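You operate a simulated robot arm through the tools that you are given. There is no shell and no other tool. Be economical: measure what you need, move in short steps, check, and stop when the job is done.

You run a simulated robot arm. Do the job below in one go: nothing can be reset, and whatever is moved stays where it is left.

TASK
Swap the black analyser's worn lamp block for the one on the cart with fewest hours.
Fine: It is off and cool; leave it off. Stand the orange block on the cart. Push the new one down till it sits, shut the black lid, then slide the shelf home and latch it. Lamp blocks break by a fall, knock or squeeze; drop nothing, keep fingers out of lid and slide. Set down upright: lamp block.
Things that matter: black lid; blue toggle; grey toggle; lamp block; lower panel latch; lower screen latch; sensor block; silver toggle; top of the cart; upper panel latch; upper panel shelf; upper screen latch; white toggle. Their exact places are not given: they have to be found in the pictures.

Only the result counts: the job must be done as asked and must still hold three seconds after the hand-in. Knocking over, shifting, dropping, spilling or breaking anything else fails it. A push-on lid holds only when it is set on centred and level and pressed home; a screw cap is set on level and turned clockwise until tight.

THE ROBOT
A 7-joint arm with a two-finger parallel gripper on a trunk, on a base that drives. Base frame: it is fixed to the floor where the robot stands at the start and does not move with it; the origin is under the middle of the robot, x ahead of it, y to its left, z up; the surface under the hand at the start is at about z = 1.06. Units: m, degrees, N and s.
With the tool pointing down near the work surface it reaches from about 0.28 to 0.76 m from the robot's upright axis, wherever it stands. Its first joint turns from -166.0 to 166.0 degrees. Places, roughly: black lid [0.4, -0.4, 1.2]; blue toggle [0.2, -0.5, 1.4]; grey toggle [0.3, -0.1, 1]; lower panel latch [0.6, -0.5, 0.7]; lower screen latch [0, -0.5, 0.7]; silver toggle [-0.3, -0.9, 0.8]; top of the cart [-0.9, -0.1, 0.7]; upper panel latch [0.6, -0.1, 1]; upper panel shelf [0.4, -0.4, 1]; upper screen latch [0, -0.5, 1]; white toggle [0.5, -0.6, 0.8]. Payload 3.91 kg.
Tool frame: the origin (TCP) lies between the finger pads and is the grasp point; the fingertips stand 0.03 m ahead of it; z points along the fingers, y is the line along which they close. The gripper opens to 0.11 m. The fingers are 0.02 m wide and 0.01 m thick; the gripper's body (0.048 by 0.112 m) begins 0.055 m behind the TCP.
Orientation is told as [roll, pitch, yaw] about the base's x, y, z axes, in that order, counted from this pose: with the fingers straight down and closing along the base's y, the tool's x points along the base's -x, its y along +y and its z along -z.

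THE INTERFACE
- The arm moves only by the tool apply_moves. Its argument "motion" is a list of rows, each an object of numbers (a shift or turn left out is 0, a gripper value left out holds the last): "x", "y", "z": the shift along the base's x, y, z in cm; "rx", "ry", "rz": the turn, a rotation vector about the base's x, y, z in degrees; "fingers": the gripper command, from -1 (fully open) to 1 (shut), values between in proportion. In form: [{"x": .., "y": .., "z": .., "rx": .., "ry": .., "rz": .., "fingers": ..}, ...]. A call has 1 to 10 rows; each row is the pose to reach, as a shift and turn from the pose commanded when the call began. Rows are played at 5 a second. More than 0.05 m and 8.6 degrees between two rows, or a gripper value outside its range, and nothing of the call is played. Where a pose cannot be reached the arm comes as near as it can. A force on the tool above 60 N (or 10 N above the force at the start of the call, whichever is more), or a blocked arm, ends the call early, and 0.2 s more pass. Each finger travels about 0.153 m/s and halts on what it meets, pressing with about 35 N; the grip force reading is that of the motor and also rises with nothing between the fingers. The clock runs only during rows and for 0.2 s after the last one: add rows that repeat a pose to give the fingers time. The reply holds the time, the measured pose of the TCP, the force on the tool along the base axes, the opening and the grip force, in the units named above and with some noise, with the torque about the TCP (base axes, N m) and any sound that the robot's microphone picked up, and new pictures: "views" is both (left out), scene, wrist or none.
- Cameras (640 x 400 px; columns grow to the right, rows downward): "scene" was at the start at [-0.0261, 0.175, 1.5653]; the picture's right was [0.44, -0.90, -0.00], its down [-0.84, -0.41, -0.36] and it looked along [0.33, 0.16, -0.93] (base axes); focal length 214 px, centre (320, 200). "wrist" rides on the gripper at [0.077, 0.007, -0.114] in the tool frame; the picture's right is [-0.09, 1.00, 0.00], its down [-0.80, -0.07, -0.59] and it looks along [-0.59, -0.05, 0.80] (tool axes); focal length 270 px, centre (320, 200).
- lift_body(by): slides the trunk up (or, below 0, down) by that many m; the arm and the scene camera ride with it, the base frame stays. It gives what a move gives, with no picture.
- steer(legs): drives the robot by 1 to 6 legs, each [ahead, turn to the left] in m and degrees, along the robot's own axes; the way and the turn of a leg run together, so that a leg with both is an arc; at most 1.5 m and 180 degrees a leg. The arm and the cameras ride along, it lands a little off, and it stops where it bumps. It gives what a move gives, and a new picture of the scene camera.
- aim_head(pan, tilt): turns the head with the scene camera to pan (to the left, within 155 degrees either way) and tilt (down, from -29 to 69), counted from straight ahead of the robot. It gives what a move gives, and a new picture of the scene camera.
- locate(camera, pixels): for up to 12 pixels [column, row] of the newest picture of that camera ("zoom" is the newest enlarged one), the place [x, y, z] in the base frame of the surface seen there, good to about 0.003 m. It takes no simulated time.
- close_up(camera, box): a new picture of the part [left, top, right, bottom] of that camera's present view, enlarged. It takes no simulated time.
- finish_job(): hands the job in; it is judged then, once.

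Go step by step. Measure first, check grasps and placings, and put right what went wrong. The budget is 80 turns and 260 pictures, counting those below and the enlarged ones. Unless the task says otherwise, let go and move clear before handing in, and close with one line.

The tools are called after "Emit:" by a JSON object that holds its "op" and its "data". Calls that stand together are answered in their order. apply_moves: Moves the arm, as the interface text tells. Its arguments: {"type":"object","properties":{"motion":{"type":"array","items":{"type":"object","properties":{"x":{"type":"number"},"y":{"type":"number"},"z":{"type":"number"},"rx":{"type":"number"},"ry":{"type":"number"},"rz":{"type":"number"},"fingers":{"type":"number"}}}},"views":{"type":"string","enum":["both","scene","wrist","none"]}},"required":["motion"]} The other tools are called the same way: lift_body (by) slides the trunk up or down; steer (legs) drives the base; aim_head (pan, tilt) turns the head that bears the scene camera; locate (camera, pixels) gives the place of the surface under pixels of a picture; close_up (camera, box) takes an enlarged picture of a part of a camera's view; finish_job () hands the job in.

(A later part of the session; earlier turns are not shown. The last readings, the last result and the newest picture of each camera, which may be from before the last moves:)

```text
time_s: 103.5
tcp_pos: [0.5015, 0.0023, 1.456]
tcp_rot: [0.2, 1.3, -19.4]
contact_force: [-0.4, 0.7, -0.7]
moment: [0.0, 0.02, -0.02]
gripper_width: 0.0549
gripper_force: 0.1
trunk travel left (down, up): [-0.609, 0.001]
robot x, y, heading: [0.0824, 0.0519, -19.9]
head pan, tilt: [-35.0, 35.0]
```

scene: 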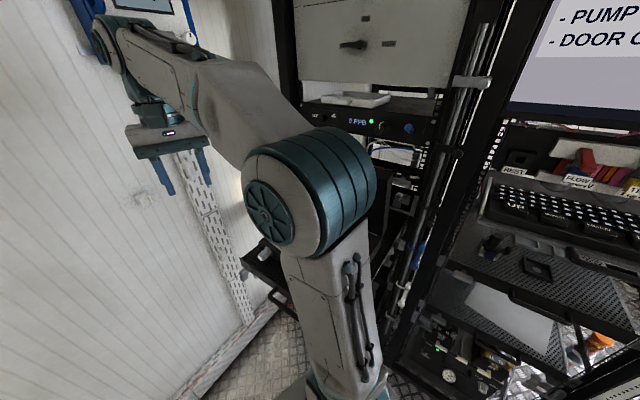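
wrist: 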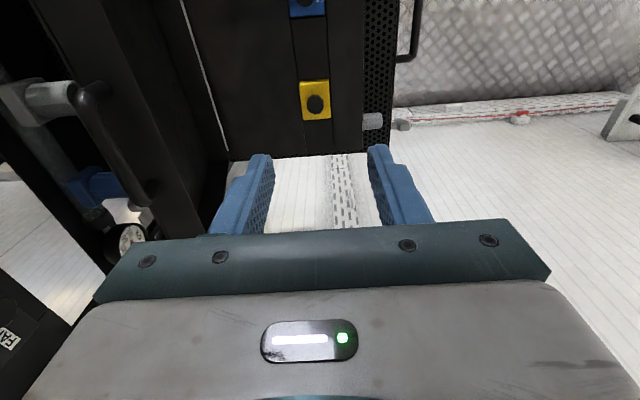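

The last turn was blocked near heading -20; check what the arm is close to.

Emit:
{"op": "aim_head", "data": {"pan": 5, "tilt": 25}}

Emit:
{"op": "locate", "data": {"camera": "scene", "pixels": [[300, 30], [320, 100], [250, 60]]}}

```text
time_s: 104.5
tcp_pos: [0.503, 0.0039, 1.4557]
tcp_rot: [0.0, 1.3, -19.4]
contact_force: [0.6, -0.4, 0.5]
moment: [-0.02, -0.03, 0.02]
gripper_width: 0.055
gripper_force: 0.0
trunk travel left (down, up): [-0.609, 0.001]
robot x, y, heading: [0.0835, 0.0496, -20.0]
head pan, tilt: [5.0, 25.0]
```

scene: 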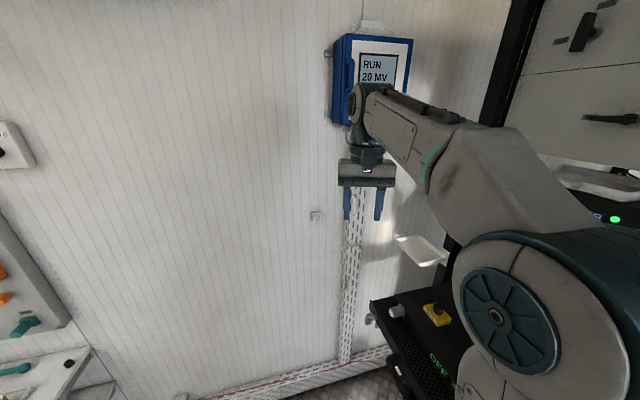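

```text
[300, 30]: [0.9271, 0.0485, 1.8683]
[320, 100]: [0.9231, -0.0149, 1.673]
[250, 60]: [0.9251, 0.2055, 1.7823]
```

Emit:
{"op": "aim_head", "data": {"pan": -60, "tilt": 40}}

Emit:
{"op": "apply_moves", "data": {"motion": [{"ry": 0, "z": -1}, {"z": -2}], "views": "wrist"}}

```text
time_s: 105.9
tcp_pos: [0.5029, 0.0042, 1.4565]
tcp_rot: [0.1, 1.5, -19.4]
contact_force: [0.1, 0.4, -0.2]
moment: [0.0, 0.02, -0.03]
gripper_width: 0.0551
gripper_force: 0.1
trunk travel left (down, up): [-0.609, 0.001]
robot x, y, heading: [0.0803, 0.0505, -20.0]
head pan, tilt: [-60.0, 40.0]
```

scene: 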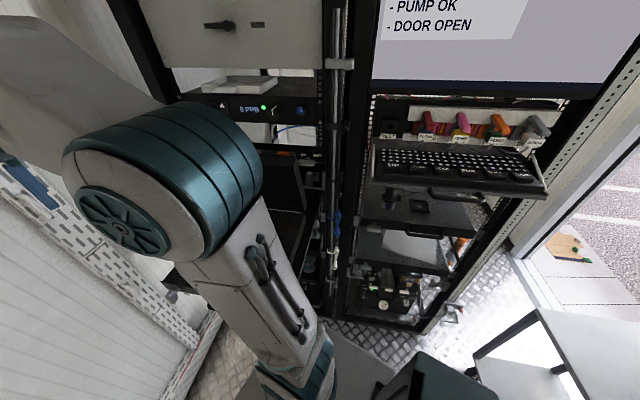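

```text
time_s: 106.5
tcp_pos: [0.5029, 0.0033, 1.4353]
tcp_rot: [0.2, 1.6, -19.5]
contact_force: [0.4, 0.2, 0.1]
moment: [-0.02, 0.03, -0.01]
gripper_width: 0.0552
gripper_force: 0.0
trunk travel left (down, up): [-0.609, 0.001]
robot x, y, heading: [0.0841, 0.0504, -19.8]
head pan, tilt: [-60.0, 40.0]
```

wrist: 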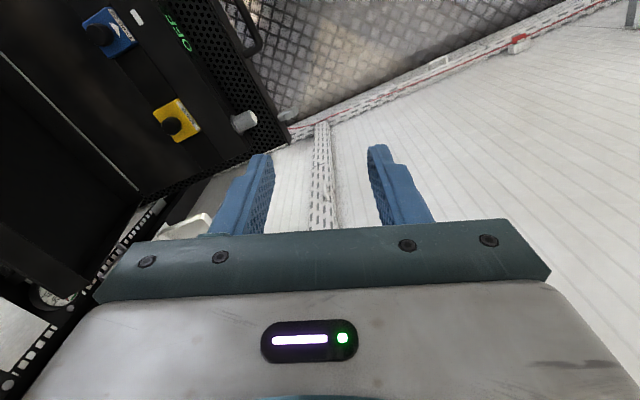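

Nothing disturbed apparently. Now approach: yaw to 0, to (0.419,-0.27,1.41).

Emit:
{"op": "apply_moves", "data": {"motion": [{"rz": 6, "y": -4, "x": -1.5, "ry": -1.5}, {"rz": 12, "y": -8, "x": -3, "ry": -1.5}, {"rz": 19.5, "y": -12, "x": -5, "ry": -1.5}, {"rz": 19.5, "y": -16, "x": -7, "ry": -1.5}, {"rz": 19.5, "y": -20, "x": -8.4, "z": -1, "ry": -1.5}, {"rz": 19.5, "y": -24, "x": -8.4, "z": -2, "ry": -1.5}, {"rz": 19.5, "y": -27.5, "x": -8.4, "z": -2, "ry": -1.5}, {"rz": 19.5, "y": -27.5, "x": -8.4, "z": -2, "ry": -1.5}]}}

```text
time_s: 108.3
tcp_pos: [0.4194, -0.2724, 1.4154]
tcp_rot: [0.1, -0.1, 0.1]
contact_force: [-0.7, -0.8, -0.5]
moment: [-0.01, -0.02, 0.02]
gripper_width: 0.0548
gripper_force: 0.0
trunk travel left (down, up): [-0.609, 0.001]
robot x, y, heading: [0.0804, 0.0484, -19.6]
head pan, tilt: [-60.0, 40.0]
```

scene: 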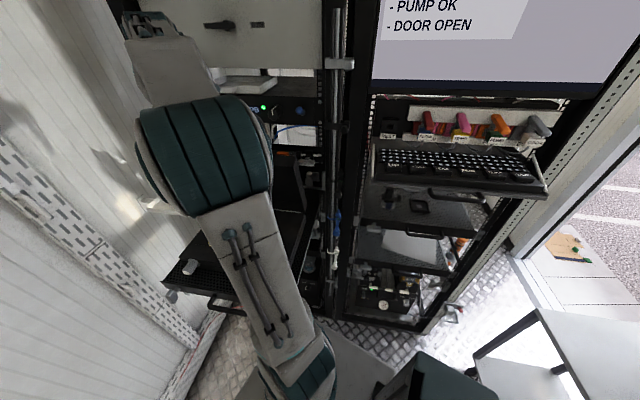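
wrist: 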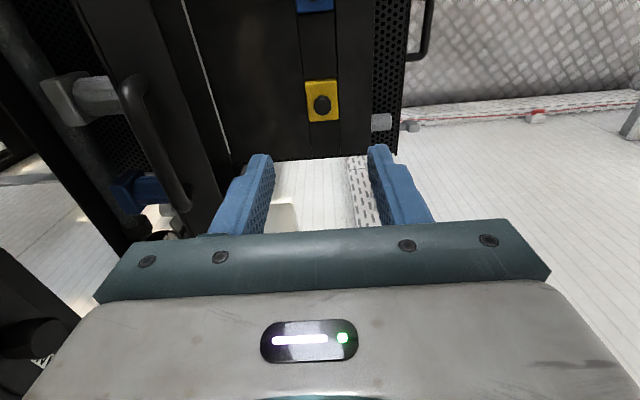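

Reachable now. The handle bar is at (155,145); locate it and the device at lower left (35,340).

Emit:
{"op": "locate", "data": {"camera": "wrist", "pixels": [[130, 90], [155, 145], [180, 195], [35, 335], [60, 300], [20, 270], [170, 100], [200, 200], [130, 190], [70, 90]]}}

```text
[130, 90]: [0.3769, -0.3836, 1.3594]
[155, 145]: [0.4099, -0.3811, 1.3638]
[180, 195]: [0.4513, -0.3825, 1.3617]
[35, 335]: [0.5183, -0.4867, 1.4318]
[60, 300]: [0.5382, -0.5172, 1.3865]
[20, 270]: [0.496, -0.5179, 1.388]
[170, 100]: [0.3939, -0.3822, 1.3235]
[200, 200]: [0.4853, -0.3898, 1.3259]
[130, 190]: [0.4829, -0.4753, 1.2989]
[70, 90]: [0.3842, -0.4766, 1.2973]
```

Bar centre at about y -0.384, z 1.36. Move over it and lower to straddle.

Emit:
{"op": "apply_moves", "data": {"motion": [{"y": -4}, {"y": -8}, {"y": -11.3}, {"y": -11.3}, {"y": -11.3, "z": -2}, {"y": -11.3, "z": -3.8}, {"y": -11.3, "z": -3.8}]}}

Emit:
{"op": "close_up", "data": {"camera": "wrist", "box": [200, 20, 440, 240]}}

```text
time_s: 109.9
tcp_pos: [0.419, -0.3848, 1.377]
tcp_rot: [0.2, 0.0, 0.1]
contact_force: [-0.3, -0.3, -0.9]
moment: [-0.03, 0.02, -0.02]
gripper_width: 0.0553
gripper_force: 0.1
trunk travel left (down, up): [-0.609, 0.001]
robot x, y, heading: [0.0788, 0.0453, -19.8]
head pan, tilt: [-60.0, 40.0]
```

scene: 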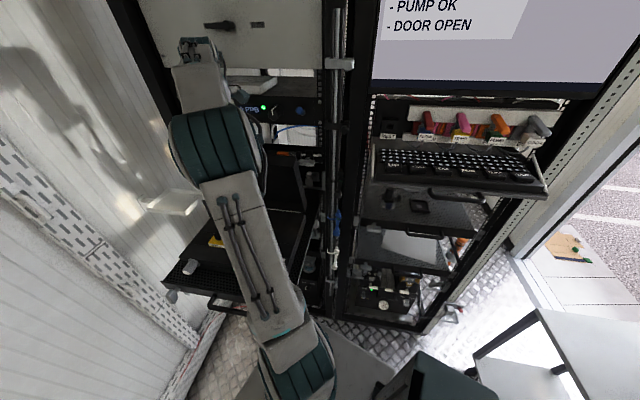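
wrist: 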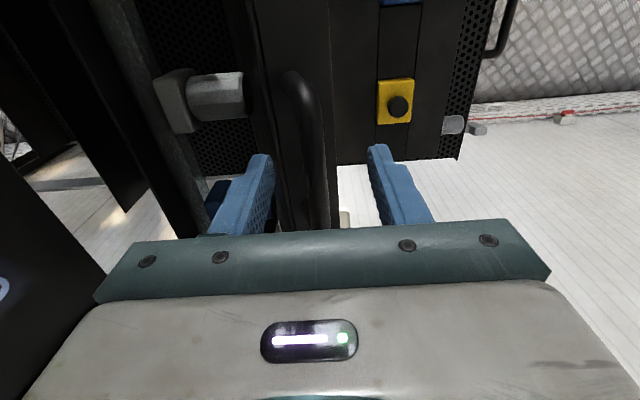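

```text
1.82 times, centred on (320, 130) of wrist
```

zoom: 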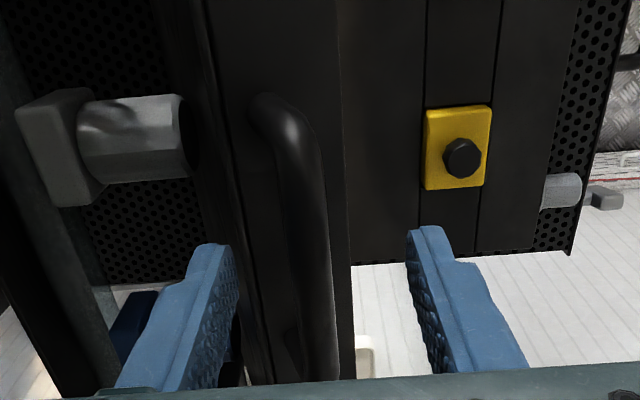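

The bar is between the fingers. Narrow the gap and swing the lid along its arc to ~40°.

Emit:
{"op": "apply_moves", "data": {"motion": [{"fingers": 0.45}, {"fingers": 0.45}, {"y": 2.1, "z": -0.3}, {"y": 4.7, "z": -0.8}, {"y": 7.8, "z": -1.6}, {"y": 11.2, "z": -2.9}, {"y": 14.4, "z": -4.7}, {"y": 17.4, "z": -6.8}, {"y": 17.4, "z": -6.8}]}}

```text
time_s: 111.9
tcp_pos: [0.4222, -0.2094, 1.3086]
tcp_rot: [0.2, -0.1, 0.2]
contact_force: [0.1, 0.9, 0.3]
moment: [-0.01, 0.03, 0.0]
gripper_width: 0.0303
gripper_force: 0.2
trunk travel left (down, up): [-0.609, 0.001]
robot x, y, heading: [0.0837, 0.0492, -19.8]
head pan, tilt: [-60.0, 40.0]
```

scene: 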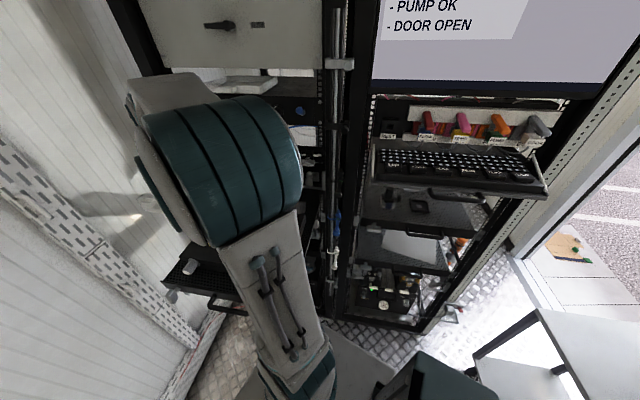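
wrist: 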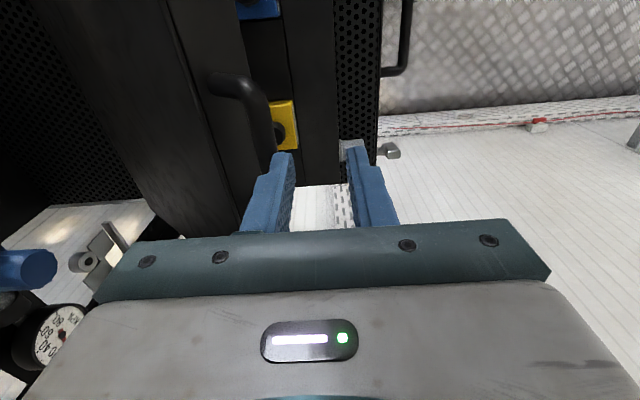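

The lid swung partway; the bar now appears left of and below the fingers. Locate it.

Emit:
{"op": "locate", "data": {"camera": "wrist", "pixels": [[235, 82], [258, 105], [272, 135], [150, 60], [200, 60], [180, 150], [120, 60], [235, 30]]}}

Emit:
{"op": "close_up", "data": {"camera": "wrist", "box": [60, 0, 380, 220]}}

```text
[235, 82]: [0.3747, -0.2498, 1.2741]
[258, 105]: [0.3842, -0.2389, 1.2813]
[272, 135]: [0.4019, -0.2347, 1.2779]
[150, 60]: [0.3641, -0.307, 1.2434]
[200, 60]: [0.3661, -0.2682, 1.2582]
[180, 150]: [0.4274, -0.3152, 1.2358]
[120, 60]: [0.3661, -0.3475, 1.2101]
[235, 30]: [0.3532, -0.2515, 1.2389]
```

```text
1.82 times, centred on (220, 110) of wrist
```

zoom: 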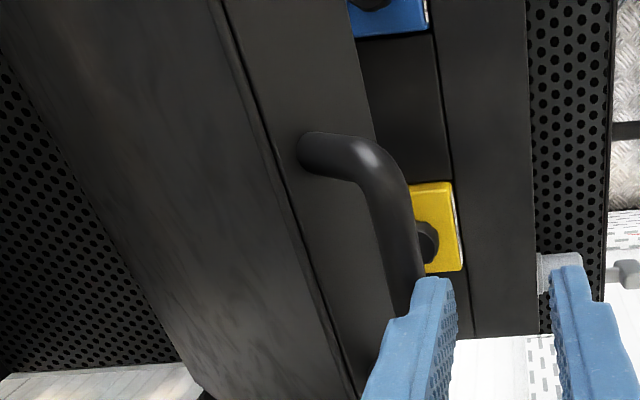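

The lid holds itself at about 40° above horizontal. Now lift, shut the fingers and press down on its outer face from above.

Emit:
{"op": "apply_moves", "data": {"motion": [{"z": 3}, {"z": 5, "fingers": 0.7}, {"z": 5, "y": -3, "fingers": 1}, {"z": 5, "y": -6, "fingers": 1}, {"z": 5, "y": -7, "fingers": 1}, {"z": 3, "y": -7}, {"z": 1, "y": -7}, {"z": 1, "y": -7}]}}

```text
time_s: 113.7
tcp_pos: [0.42, -0.2812, 1.3198]
tcp_rot: [0.1, -0.1, 0.1]
contact_force: [-0.2, -0.8, -0.5]
moment: [0.0, -0.02, -0.02]
gripper_width: 0.0001
gripper_force: 34.5
trunk travel left (down, up): [-0.609, 0.001]
robot x, y, heading: [0.0782, 0.0484, -19.7]
head pan, tilt: [-60.0, 40.0]
```

scene: 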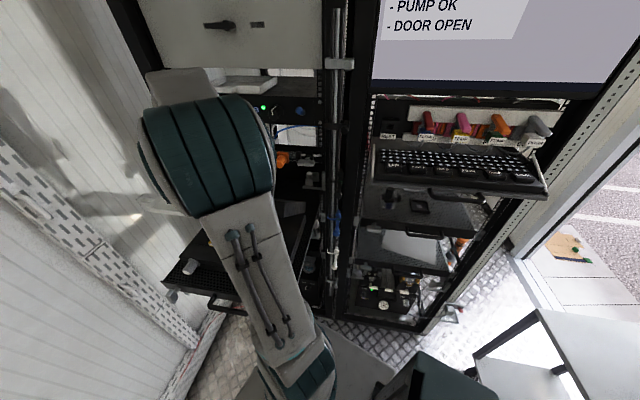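
wrist: 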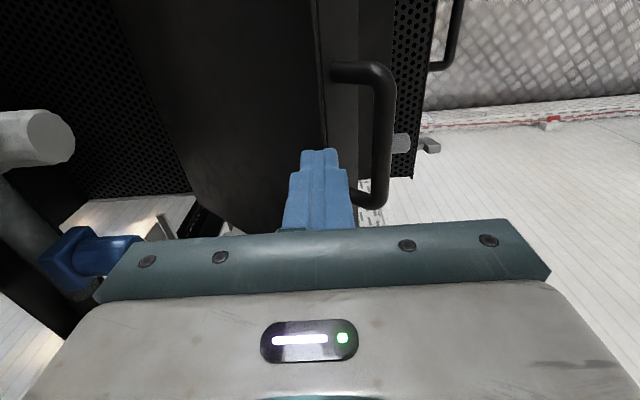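

Emit:
{"op": "locate", "data": {"camera": "wrist", "pixels": [[382, 110], [345, 72], [310, 80], [280, 80], [240, 100], [200, 100], [340, 120], [322, 100]]}}

```text
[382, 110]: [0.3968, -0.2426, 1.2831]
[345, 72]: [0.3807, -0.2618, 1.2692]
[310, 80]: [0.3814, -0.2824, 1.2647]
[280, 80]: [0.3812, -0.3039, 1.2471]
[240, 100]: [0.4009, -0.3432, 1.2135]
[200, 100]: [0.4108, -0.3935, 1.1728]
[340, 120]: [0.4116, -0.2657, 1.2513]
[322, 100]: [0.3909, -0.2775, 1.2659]
```

Outer face at y=-0.30 is z≈1.249. Press it down along the closing arc.

Emit:
{"op": "apply_moves", "data": {"motion": [{"y": -1.9, "z": -2.5}, {"y": -1.9, "z": -4}, {"y": 0.7, "z": -5.9}, {"y": 2.9, "z": -8}, {"y": 4.9, "z": -10.4}, {"y": 6.5, "z": -13}, {"y": 7.3, "z": -14.4}, {"y": 7.3, "z": -14.4}]}}

Emit:
{"op": "locate", "data": {"camera": "wrist", "pixels": [[382, 110], [345, 72], [310, 80], [280, 80], [240, 100], [200, 100], [340, 120]]}}

```text
time_s: 115.5
tcp_pos: [0.4214, -0.2089, 1.1746]
tcp_rot: [0.3, 0.1, 0.0]
contact_force: [0.8, -0.1, 0.4]
moment: [-0.04, 0.01, 0.02]
gripper_width: 0.0
gripper_force: 35.0
trunk travel left (down, up): [-0.609, 0.001]
robot x, y, heading: [0.0844, 0.0464, -19.6]
head pan, tilt: [-60.0, 40.0]
```

scene: 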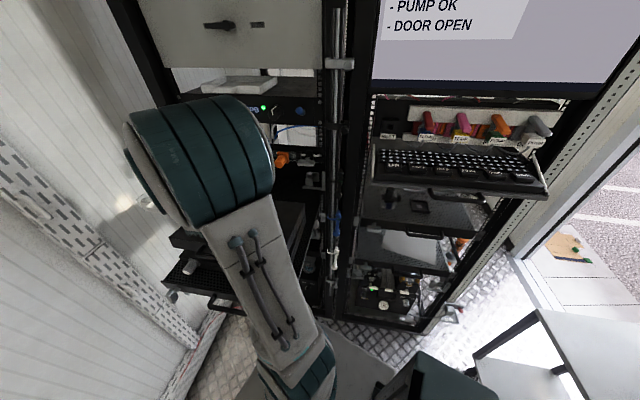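
wrist: 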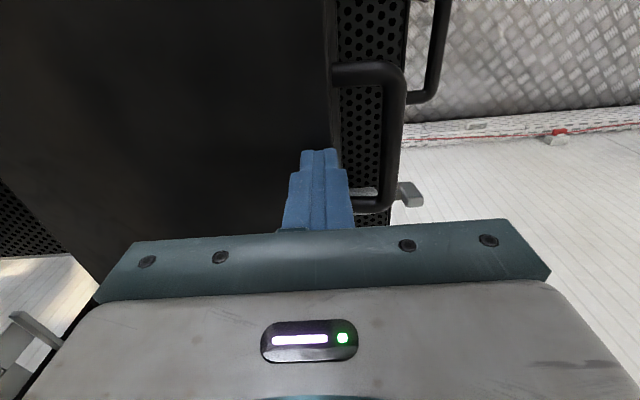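

```text
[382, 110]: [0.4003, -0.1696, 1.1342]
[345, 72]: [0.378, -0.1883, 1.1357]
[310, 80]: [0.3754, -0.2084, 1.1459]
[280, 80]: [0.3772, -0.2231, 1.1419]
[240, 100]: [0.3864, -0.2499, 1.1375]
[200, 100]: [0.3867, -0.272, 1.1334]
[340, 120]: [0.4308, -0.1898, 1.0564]
```

Nearly closed (~11° left). Press straight down slowly.

Emit:
{"op": "apply_moves", "data": {"motion": [{"z": -1, "y": -0.5}, {"z": -2, "y": -0.5}, {"z": -2.8, "y": -0.5}, {"z": -3.4, "y": -0.5}, {"z": -3.9, "y": -0.5}, {"z": -4.3, "y": -0.5}, {"z": -4.6, "y": -0.5}, {"z": -4.6, "y": -0.5}]}}

Emit:
{"op": "locate", "data": {"camera": "wrist", "pixels": [[390, 110], [350, 72], [310, 80], [280, 80], [240, 100], [200, 100], [120, 100]]}}

```text
time_s: 117.2
tcp_pos: [0.4302, -0.2177, 1.1343]
tcp_rot: [-0.3, 0.0, -0.2]
contact_force: [-26.4, 0.6, 71.1]
moment: [0.08, 0.94, -0.53]
gripper_width: 0.0
gripper_force: 35.2
trunk travel left (down, up): [-0.609, 0.001]
robot x, y, heading: [0.0827, 0.0476, -19.8]
head pan, tilt: [-60.0, 40.0]
stopped in row 8: the force on the tool passed its limit at 65 N (the readings are from after the stop); the commanded pose is now the measured one
```

scene: 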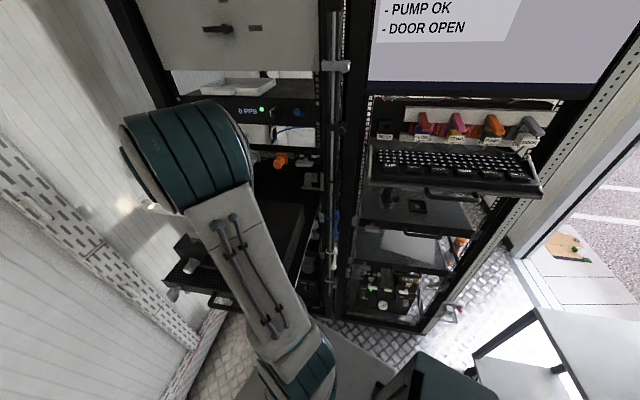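
wrist: 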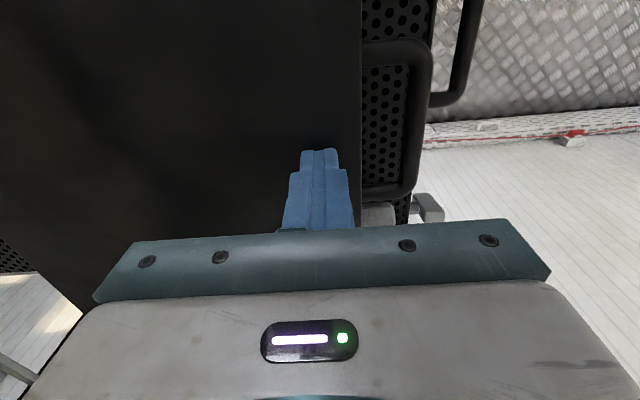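

```text
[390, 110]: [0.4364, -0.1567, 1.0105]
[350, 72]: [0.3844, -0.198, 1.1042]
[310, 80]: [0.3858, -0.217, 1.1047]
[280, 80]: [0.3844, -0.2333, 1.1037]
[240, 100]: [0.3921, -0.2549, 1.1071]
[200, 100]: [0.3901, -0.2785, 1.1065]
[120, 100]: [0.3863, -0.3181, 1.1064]
```

Lid is level at z≈1.105: shut. Rise and inspect the front.

Emit:
{"op": "apply_moves", "data": {"motion": [{"z": 2}, {"z": 5}, {"z": 8, "y": 3}, {"z": 10, "y": 7}, {"z": 11, "y": 11}, {"z": 11, "y": 15}, {"z": 11, "y": 19}, {"z": 11, "y": 23}, {"z": 11, "y": 27}, {"z": 11, "y": 31}], "views": "wrist"}}

Emit:
{"op": "aim_head", "data": {"pan": -10, "tilt": 55}}

```text
time_s: 119.4
tcp_pos: [0.4373, 0.0915, 1.2348]
tcp_rot: [0.1, 0.6, 0.0]
contact_force: [-2.1, -0.1, 1.2]
moment: [0.0, -0.16, 0.02]
gripper_width: 0.0001
gripper_force: 35.2
trunk travel left (down, up): [-0.609, 0.001]
robot x, y, heading: [0.0844, 0.0467, -19.6]
head pan, tilt: [-60.0, 40.0]
```

wrist: 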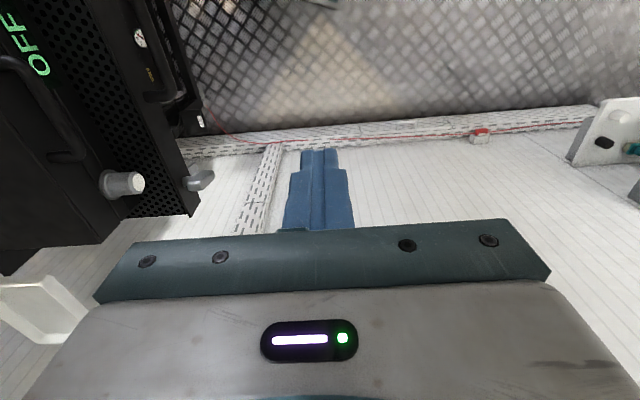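

```text
time_s: 120.5
tcp_pos: [0.4411, 0.0893, 1.231]
tcp_rot: [0.3, 0.9, 0.1]
contact_force: [-0.5, 0.4, 0.1]
moment: [0.03, -0.01, 0.0]
gripper_width: 0.0001
gripper_force: 34.5
trunk travel left (down, up): [-0.609, 0.001]
robot x, y, heading: [0.0832, 0.0449, -19.6]
head pan, tilt: [-10.0, 55.0]
```

scene: 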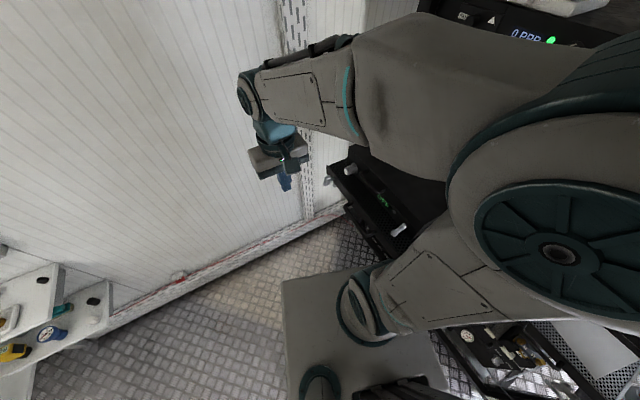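

Emit:
{"op": "locate", "data": {"camera": "wrist", "pixels": [[125, 183], [200, 178], [188, 200], [165, 65], [180, 80], [100, 80], [60, 130], [30, 100], [160, 170], [175, 95], [40, 65]]}}

Emit:
{"op": "close_up", "data": {"camera": "wrist", "box": [0, 0, 260, 220]}}

Emit:
{"op": "close_up", "data": {"camera": "scene", "box": [310, 130, 450, 260]}}

```text
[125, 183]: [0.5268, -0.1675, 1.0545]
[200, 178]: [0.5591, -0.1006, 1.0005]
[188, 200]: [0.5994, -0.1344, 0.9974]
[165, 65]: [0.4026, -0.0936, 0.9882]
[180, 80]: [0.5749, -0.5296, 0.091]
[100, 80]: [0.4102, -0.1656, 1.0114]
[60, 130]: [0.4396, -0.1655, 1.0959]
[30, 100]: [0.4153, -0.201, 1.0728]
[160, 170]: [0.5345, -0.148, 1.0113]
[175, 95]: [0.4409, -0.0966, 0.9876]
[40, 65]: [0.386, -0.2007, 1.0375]
```

```text
1.82 times, centred on (130, 110) of wrist
```

zoom: 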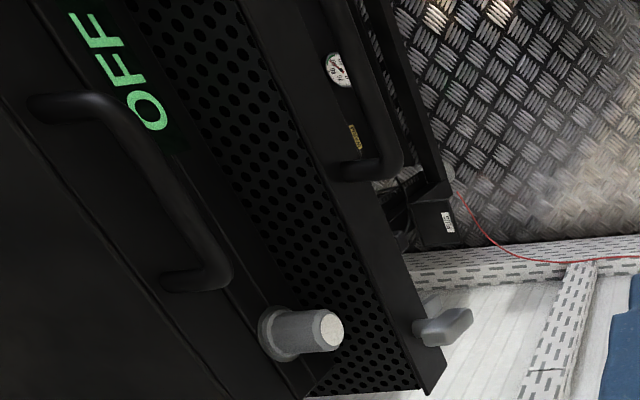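

```text
3.08 times, centred on (380, 195) of scene
```

zoom: 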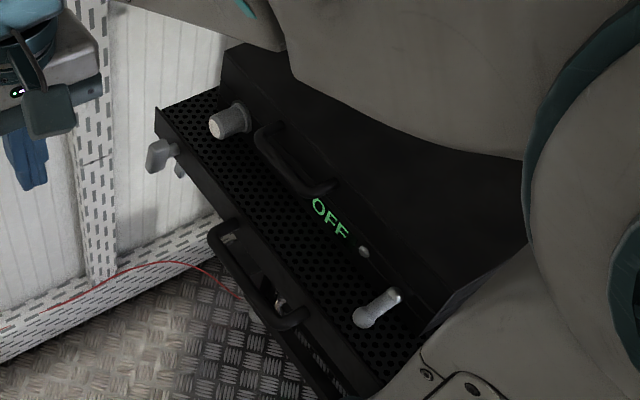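

The shelf has already slid ~5 cm inward (knob now at y -0.167, handle at -0.094), nothing broken. Now turn the tool horizontal (fingers toward -y) to push the shelf's front lip.

Emit:
{"op": "apply_moves", "data": {"motion": [{"rx": -8, "y": 1, "z": -1}, {"rx": -16, "y": 2, "z": -3}, {"rx": -24, "y": 3, "z": -5}, {"rx": -32, "y": 4, "z": -7}, {"rx": -40, "y": 5, "z": -9}, {"rx": -48, "y": 6, "z": -11, "x": 1}, {"rx": -56, "y": 7, "z": -13, "x": 2}, {"rx": -64, "y": 8, "z": -15, "x": 3}, {"rx": -72, "y": 8, "z": -17, "x": 4}, {"rx": -80, "y": 8, "z": -19, "x": 5}]}}

Emit:
{"op": "aim_head", "data": {"pan": -33, "tilt": 45}}

```text
time_s: 122.8
tcp_pos: [0.4933, 0.171, 1.0411]
tcp_rot: [-79.9, 0.2, -0.9]
contact_force: [-0.1, -0.5, 0.1]
moment: [0.01, 0.02, 0.01]
gripper_width: 0.0
gripper_force: 35.1
trunk travel left (down, up): [-0.609, 0.001]
robot x, y, heading: [0.0808, 0.0452, -19.6]
head pan, tilt: [-10.0, 55.0]
```

scene: 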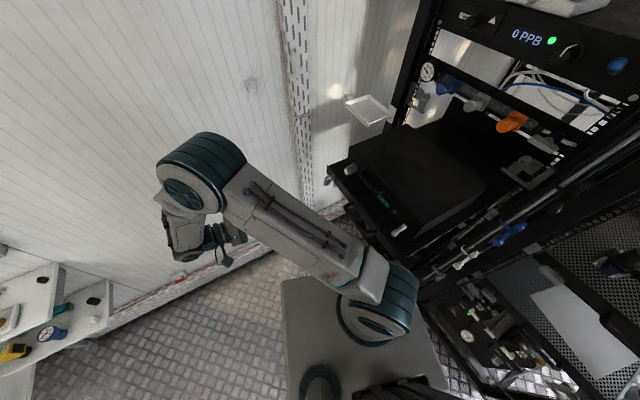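
wrist: 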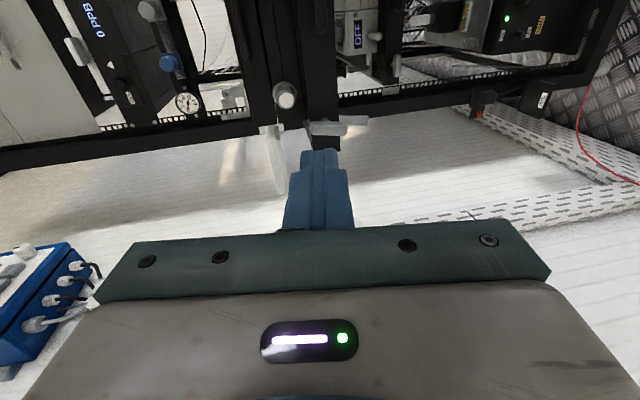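

```text
time_s: 123.6
tcp_pos: [0.4915, 0.1703, 1.0414]
tcp_rot: [-79.6, 0.2, -0.9]
contact_force: [-0.3, -0.3, -0.6]
moment: [0.02, 0.01, 0.0]
gripper_width: 0.0001
gripper_force: 35.3
trunk travel left (down, up): [-0.609, 0.001]
robot x, y, heading: [0.081, 0.0435, -19.2]
head pan, tilt: [-33.0, 45.0]
```

scene: 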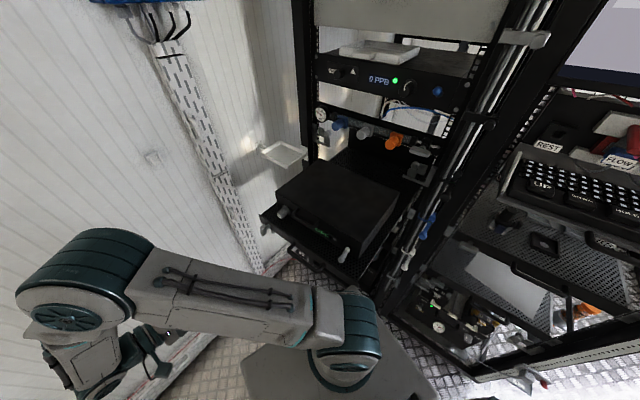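

Great view now. Zoom on the analyser, the lower shelves and their latches, and the screen shelf latches.

Emit:
{"op": "close_up", "data": {"camera": "scene", "box": [240, 100, 460, 290]}}

Emit:
{"op": "close_up", "data": {"camera": "wrist", "box": [230, 0, 580, 180]}}

Emit:
{"op": "close_up", "data": {"camera": "scene", "box": [440, 180, 600, 330]}}

Emit:
{"op": "locate", "data": {"camera": "scene", "pixels": [[262, 215], [283, 212], [345, 250], [270, 222], [300, 260], [375, 165], [395, 140], [410, 190], [520, 212], [330, 115], [418, 172]]}}

```text
2.11 times, centred on (350, 195) of scene
```

zoom: 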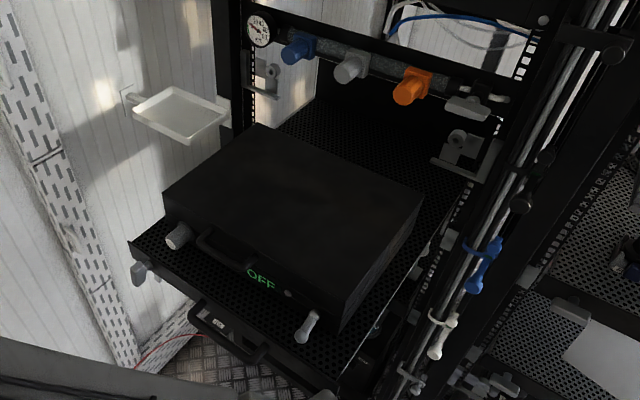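

```text
1.83 times, centred on (405, 90) of wrist
```

zoom: 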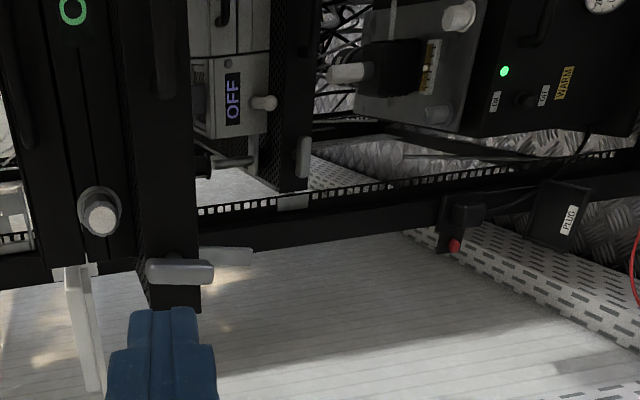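

```text
2.67 times, centred on (520, 255) of scene
```

zoom: 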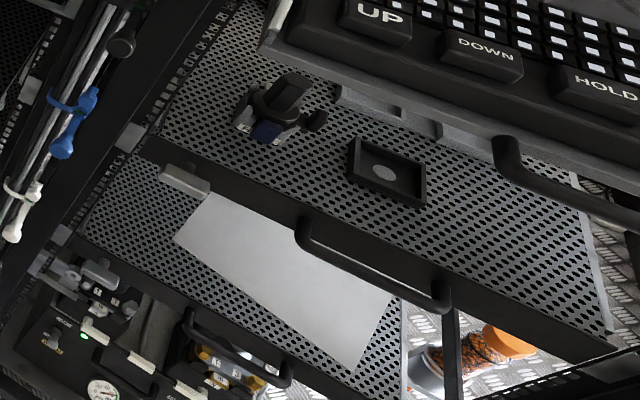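

```text
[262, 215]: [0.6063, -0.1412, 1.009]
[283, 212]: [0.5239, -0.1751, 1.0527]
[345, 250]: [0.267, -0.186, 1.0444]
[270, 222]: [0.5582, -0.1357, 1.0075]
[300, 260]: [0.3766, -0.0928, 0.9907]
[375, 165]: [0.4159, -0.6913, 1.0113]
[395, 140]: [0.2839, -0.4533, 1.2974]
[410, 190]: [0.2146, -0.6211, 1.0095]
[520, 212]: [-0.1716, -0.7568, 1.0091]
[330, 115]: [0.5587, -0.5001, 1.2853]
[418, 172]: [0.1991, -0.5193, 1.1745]
```

Emit:
{"op": "close_up", "data": {"camera": "wrist", "box": [290, 90, 390, 160]}}

Emit:
{"op": "close_up", "data": {"camera": "scene", "box": [245, 195, 305, 235]}}

Emit:
{"op": "locate", "data": {"camera": "wrist", "pixels": [[313, 128], [330, 128], [343, 129], [355, 120], [328, 138], [391, 85], [392, 75], [391, 95]]}}

```text
5.71 times, centred on (340, 125) of wrist
```

zoom: 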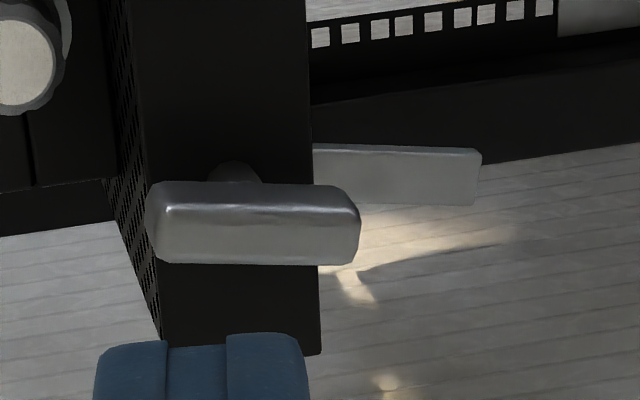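

```text
10.00 times, centred on (275, 215) of scene
```

zoom: 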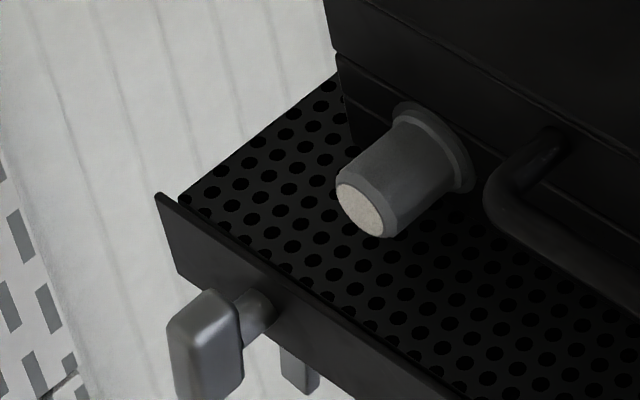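

```text
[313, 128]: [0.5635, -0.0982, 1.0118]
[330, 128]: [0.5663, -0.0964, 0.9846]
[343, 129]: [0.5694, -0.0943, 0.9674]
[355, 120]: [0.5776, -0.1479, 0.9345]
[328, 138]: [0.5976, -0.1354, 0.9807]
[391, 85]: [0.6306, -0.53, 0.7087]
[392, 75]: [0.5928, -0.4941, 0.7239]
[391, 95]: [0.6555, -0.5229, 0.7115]
```

The latch bar is vertical with a tongue hanging down (unlatched); other latches' bars are horizontal. Now bring the fingertips to the lip at x≈0.505.

Emit:
{"op": "apply_moves", "data": {"motion": [{"rx": -4, "z": -2, "x": 0.7, "y": -3}, {"rx": -8, "z": -4, "x": 1.3, "y": -7}, {"rx": -8, "z": -4.3, "x": 1.3, "y": -11}, {"rx": -8, "z": -4.3, "x": 1.3, "y": -15}, {"rx": -8, "z": -4.3, "x": 1.3, "y": -19}, {"rx": -8, "z": -4.3, "x": 1.3, "y": -23}, {"rx": -8, "z": -4.3, "x": 1.3, "y": -25}, {"rx": -8, "z": -4.3, "x": 1.3, "y": -25}]}}

Emit:
{"op": "close_up", "data": {"camera": "scene", "box": [220, 180, 380, 290]}}

```text
time_s: 125.4
tcp_pos: [0.5048, -0.0801, 0.9989]
tcp_rot: [-87.7, 0.0, -0.9]
contact_force: [0.1, 0.3, 0.1]
moment: [0.01, -0.03, 0.03]
gripper_width: 0.0003
gripper_force: 34.9
trunk travel left (down, up): [-0.609, 0.001]
robot x, y, heading: [0.0805, 0.0451, -19.6]
head pan, tilt: [-33.0, 45.0]
```

scene: 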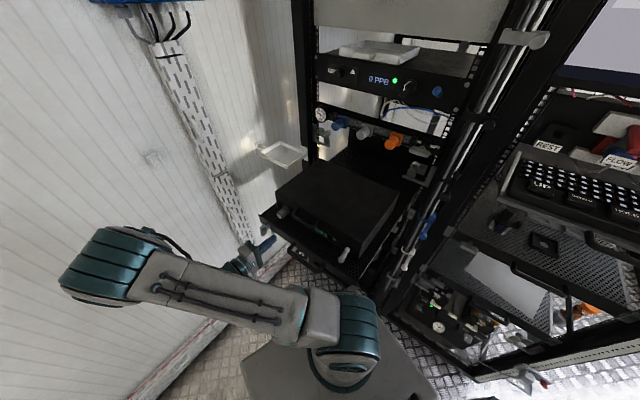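
wrist: 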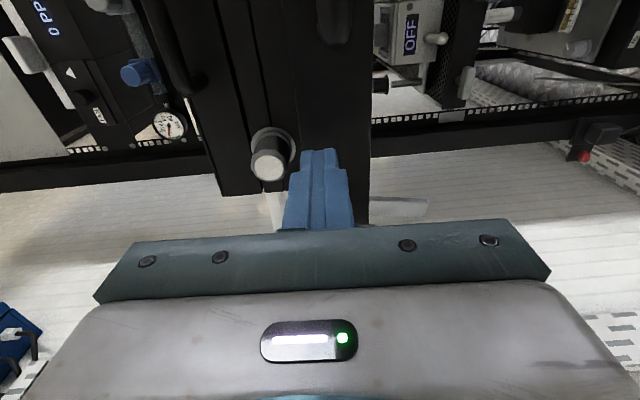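

```text
3.64 times, centred on (300, 235) of scene
```

zoom: 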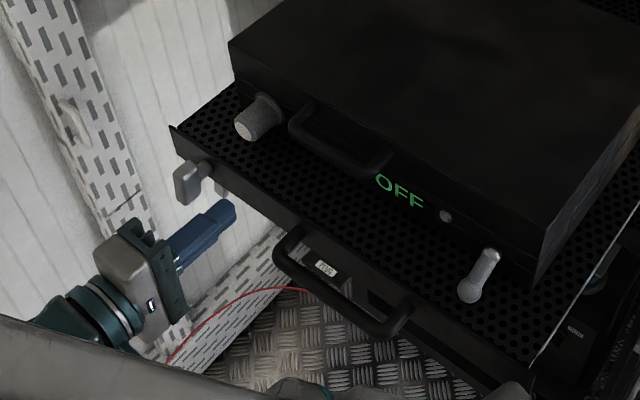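

Push the lip inward steadily.

Emit:
{"op": "apply_moves", "data": {"motion": [{"y": -1}, {"y": -2}, {"y": -3.5}, {"y": -5.5}, {"y": -7.5}, {"y": -10}, {"y": -12.5}, {"y": -15}, {"y": -17.5}, {"y": -19}]}}

```text
time_s: 127.6
tcp_pos: [0.5051, -0.2714, 0.999]
tcp_rot: [-87.6, 0.1, -0.8]
contact_force: [-0.3, -0.5, 0.3]
moment: [-0.01, 0.0, -0.02]
gripper_width: 0.0
gripper_force: 35.3
trunk travel left (down, up): [-0.609, 0.001]
robot x, y, heading: [0.079, 0.0443, -19.5]
head pan, tilt: [-33.0, 45.0]
```

scene: 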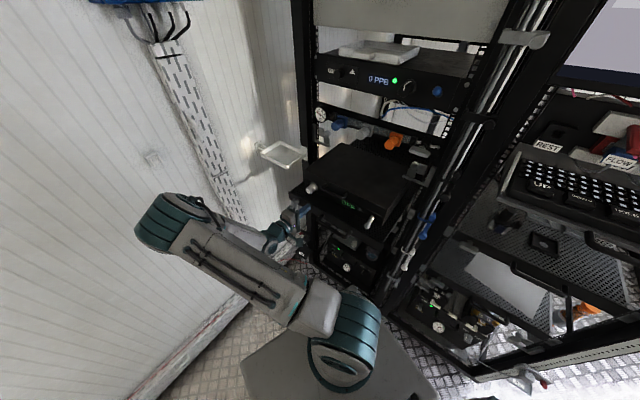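
wrist: 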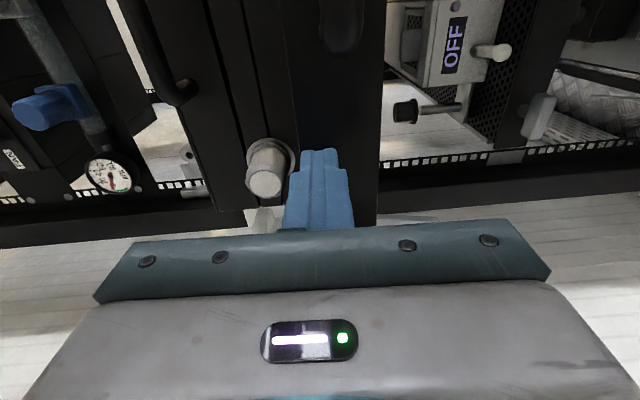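

Sliding freely. Continue.

Emit:
{"op": "apply_moves", "data": {"motion": [{"y": -2}, {"y": -4.5}, {"y": -7}, {"y": -9.5}, {"y": -12}, {"y": -14.5}, {"y": -16.5}, {"y": -18}, {"y": -19}, {"y": -19}]}}

Emit:
{"op": "close_up", "data": {"camera": "scene", "box": [270, 110, 450, 270]}}

```text
time_s: 129.8
tcp_pos: [0.5056, -0.46, 0.9997]
tcp_rot: [-87.7, 0.0, -0.9]
contact_force: [0.4, 0.0, -0.5]
moment: [-0.01, -0.01, -0.01]
gripper_width: 0.0001
gripper_force: 35.3
trunk travel left (down, up): [-0.609, 0.001]
robot x, y, heading: [0.0784, 0.0459, -19.5]
head pan, tilt: [-33.0, 45.0]
```

scene: 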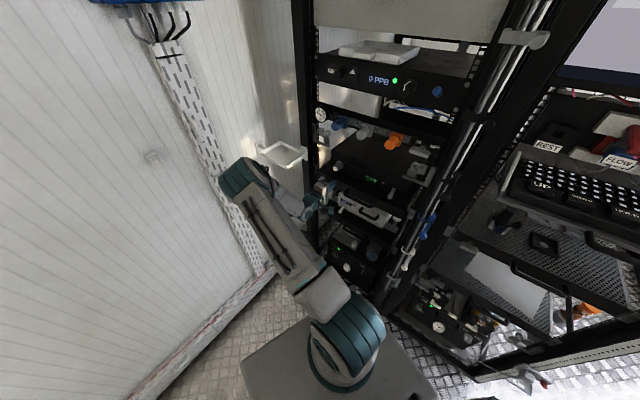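
wrist: 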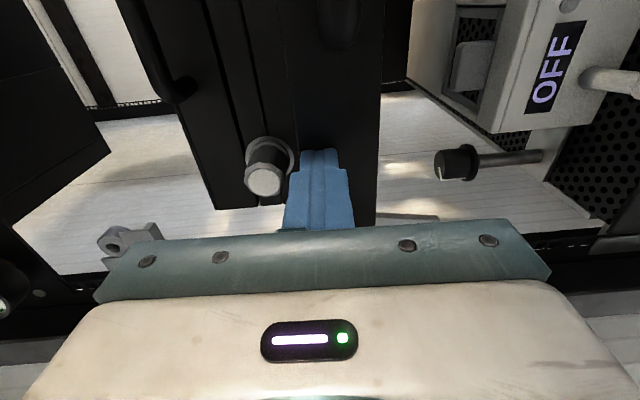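

```text
2.50 times, centred on (360, 190) of scene
```

zoom: 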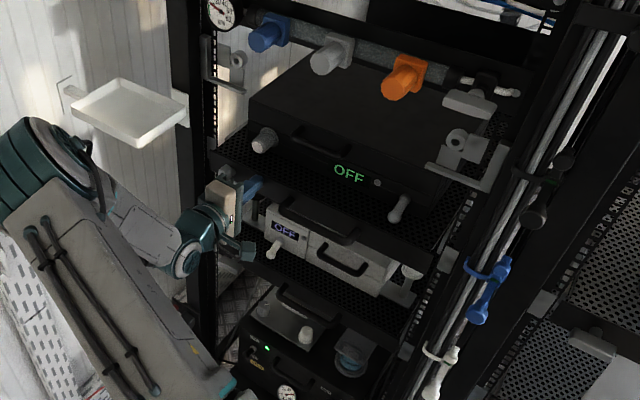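

Continue slowly to the stop.

Emit:
{"op": "apply_moves", "data": {"motion": [{"y": -1}, {"y": -2}, {"y": -3}, {"y": -4}, {"y": -4.8}, {"y": -5.4}, {"y": -6}, {"y": -6.5}, {"y": -7}, {"y": -7}]}}

Emit:
{"op": "close_up", "data": {"camera": "scene", "box": [290, 120, 430, 230]}}

```text
time_s: 130.9
tcp_pos: [0.5041, -0.4861, 0.9988]
tcp_rot: [-87.5, -0.1, -0.5]
contact_force: [-9.1, 36.7, 13.5]
moment: [-0.68, 0.03, -0.13]
gripper_width: 0.0
gripper_force: 35.5
trunk travel left (down, up): [-0.609, 0.001]
robot x, y, heading: [0.0829, 0.0434, -19.0]
head pan, tilt: [-33.0, 45.0]
stopped in row 5: the force on the tool passed its limit at 63 N (the readings are from after the stop); the commanded pose is now the measured one
```

scene: 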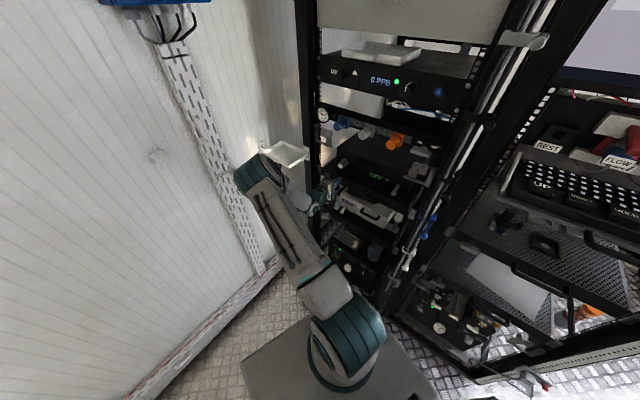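
wrist: 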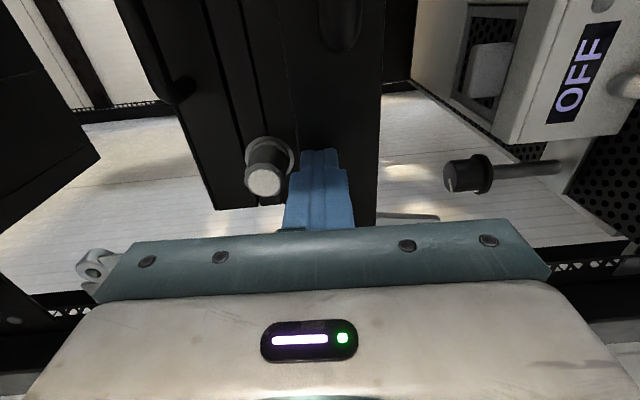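

```text
3.64 times, centred on (360, 175) of scene
```

zoom: 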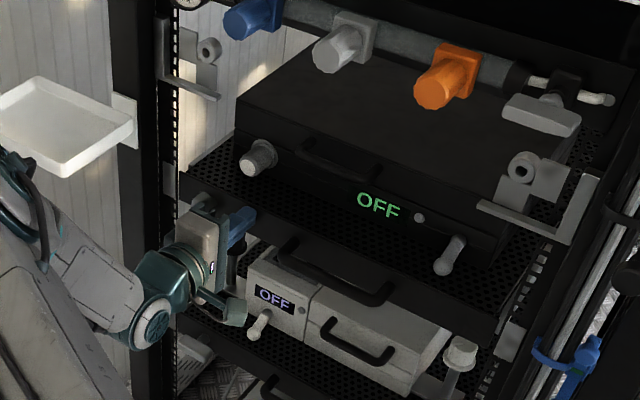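

It stopped firmly with the lip at y≈-0.516. Back off and compare with neighbouring shelves, and view the latch.

Emit:
{"op": "apply_moves", "data": {"motion": [{"y": 2}, {"y": 6}, {"y": 10}, {"y": 14}, {"y": 16, "x": 3}, {"y": 16, "x": 6}, {"y": 16, "x": 6}]}}

Emit:
{"op": "close_up", "data": {"camera": "wrist", "box": [230, 60, 470, 230]}}

Emit:
{"op": "locate", "data": {"camera": "scene", "pixels": [[331, 189], [345, 160], [375, 182], [400, 196], [380, 213], [360, 225]]}}

```text
time_s: 132.5
tcp_pos: [0.5679, -0.3344, 0.9951]
tcp_rot: [-87.1, 0.2, -0.7]
contact_force: [-0.9, -1.1, 0.4]
moment: [-0.01, -0.02, 0.01]
gripper_width: 0.0
gripper_force: 35.3
trunk travel left (down, up): [-0.609, 0.001]
robot x, y, heading: [0.0797, 0.0434, -19.3]
head pan, tilt: [-33.0, 45.0]
```

scene: 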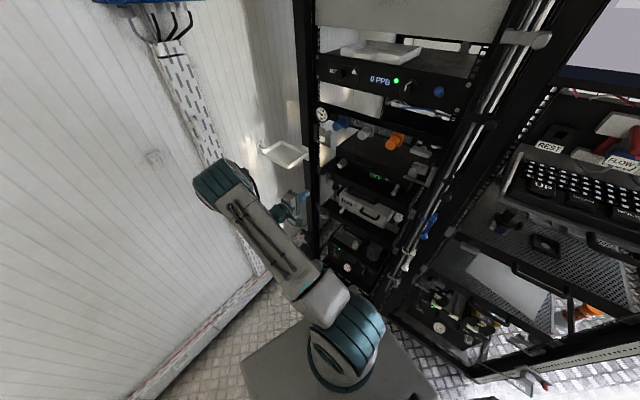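
wrist: 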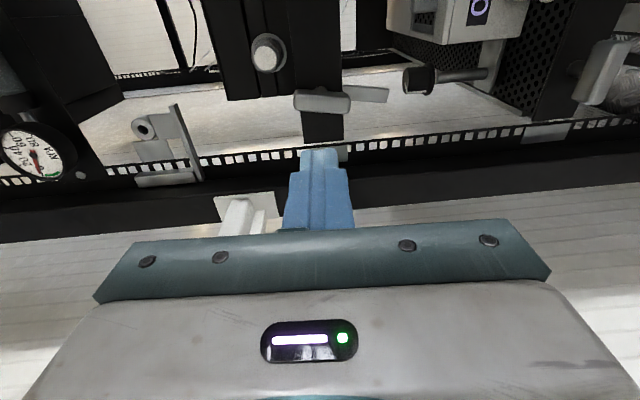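

```text
2.35 times, centred on (350, 145) of wrist
```

zoom: 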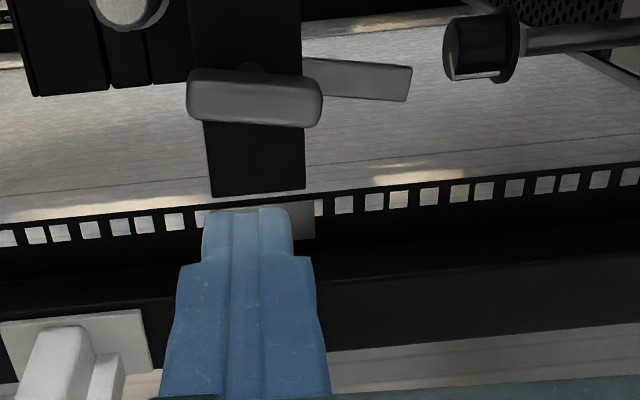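

```text
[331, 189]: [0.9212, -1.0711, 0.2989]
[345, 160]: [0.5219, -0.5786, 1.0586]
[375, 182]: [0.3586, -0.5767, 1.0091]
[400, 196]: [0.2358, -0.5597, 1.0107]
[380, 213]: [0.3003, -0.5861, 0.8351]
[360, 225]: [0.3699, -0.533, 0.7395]
```

Emit:
{"op": "locate", "data": {"camera": "wrist", "pixels": [[297, 100], [320, 101], [343, 104], [315, 90], [375, 95], [345, 150], [315, 125], [590, 90], [615, 65], [530, 130], [310, 133], [335, 145]]}}

Emit:
{"op": "close_up", "data": {"camera": "wrist", "box": [500, 20, 640, 150]}}

```text
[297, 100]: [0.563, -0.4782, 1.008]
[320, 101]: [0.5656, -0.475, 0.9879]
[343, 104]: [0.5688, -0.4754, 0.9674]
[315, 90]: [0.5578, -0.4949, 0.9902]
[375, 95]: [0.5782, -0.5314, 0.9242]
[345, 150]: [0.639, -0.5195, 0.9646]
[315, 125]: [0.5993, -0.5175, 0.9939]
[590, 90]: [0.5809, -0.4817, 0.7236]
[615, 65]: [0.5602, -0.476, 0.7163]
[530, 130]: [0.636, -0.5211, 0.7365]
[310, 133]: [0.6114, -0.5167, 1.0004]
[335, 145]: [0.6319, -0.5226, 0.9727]
```

```text
3.08 times, centred on (570, 85) of wrist
```

zoom: 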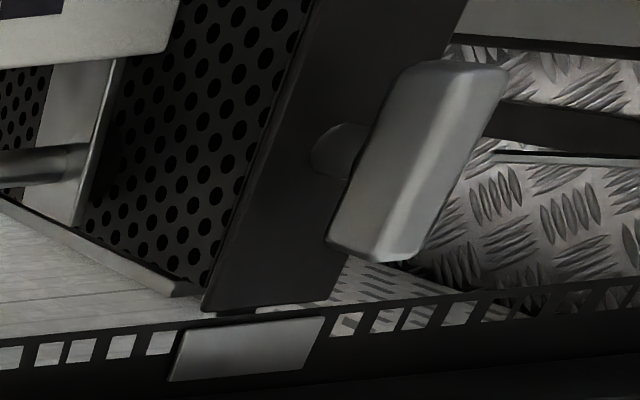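

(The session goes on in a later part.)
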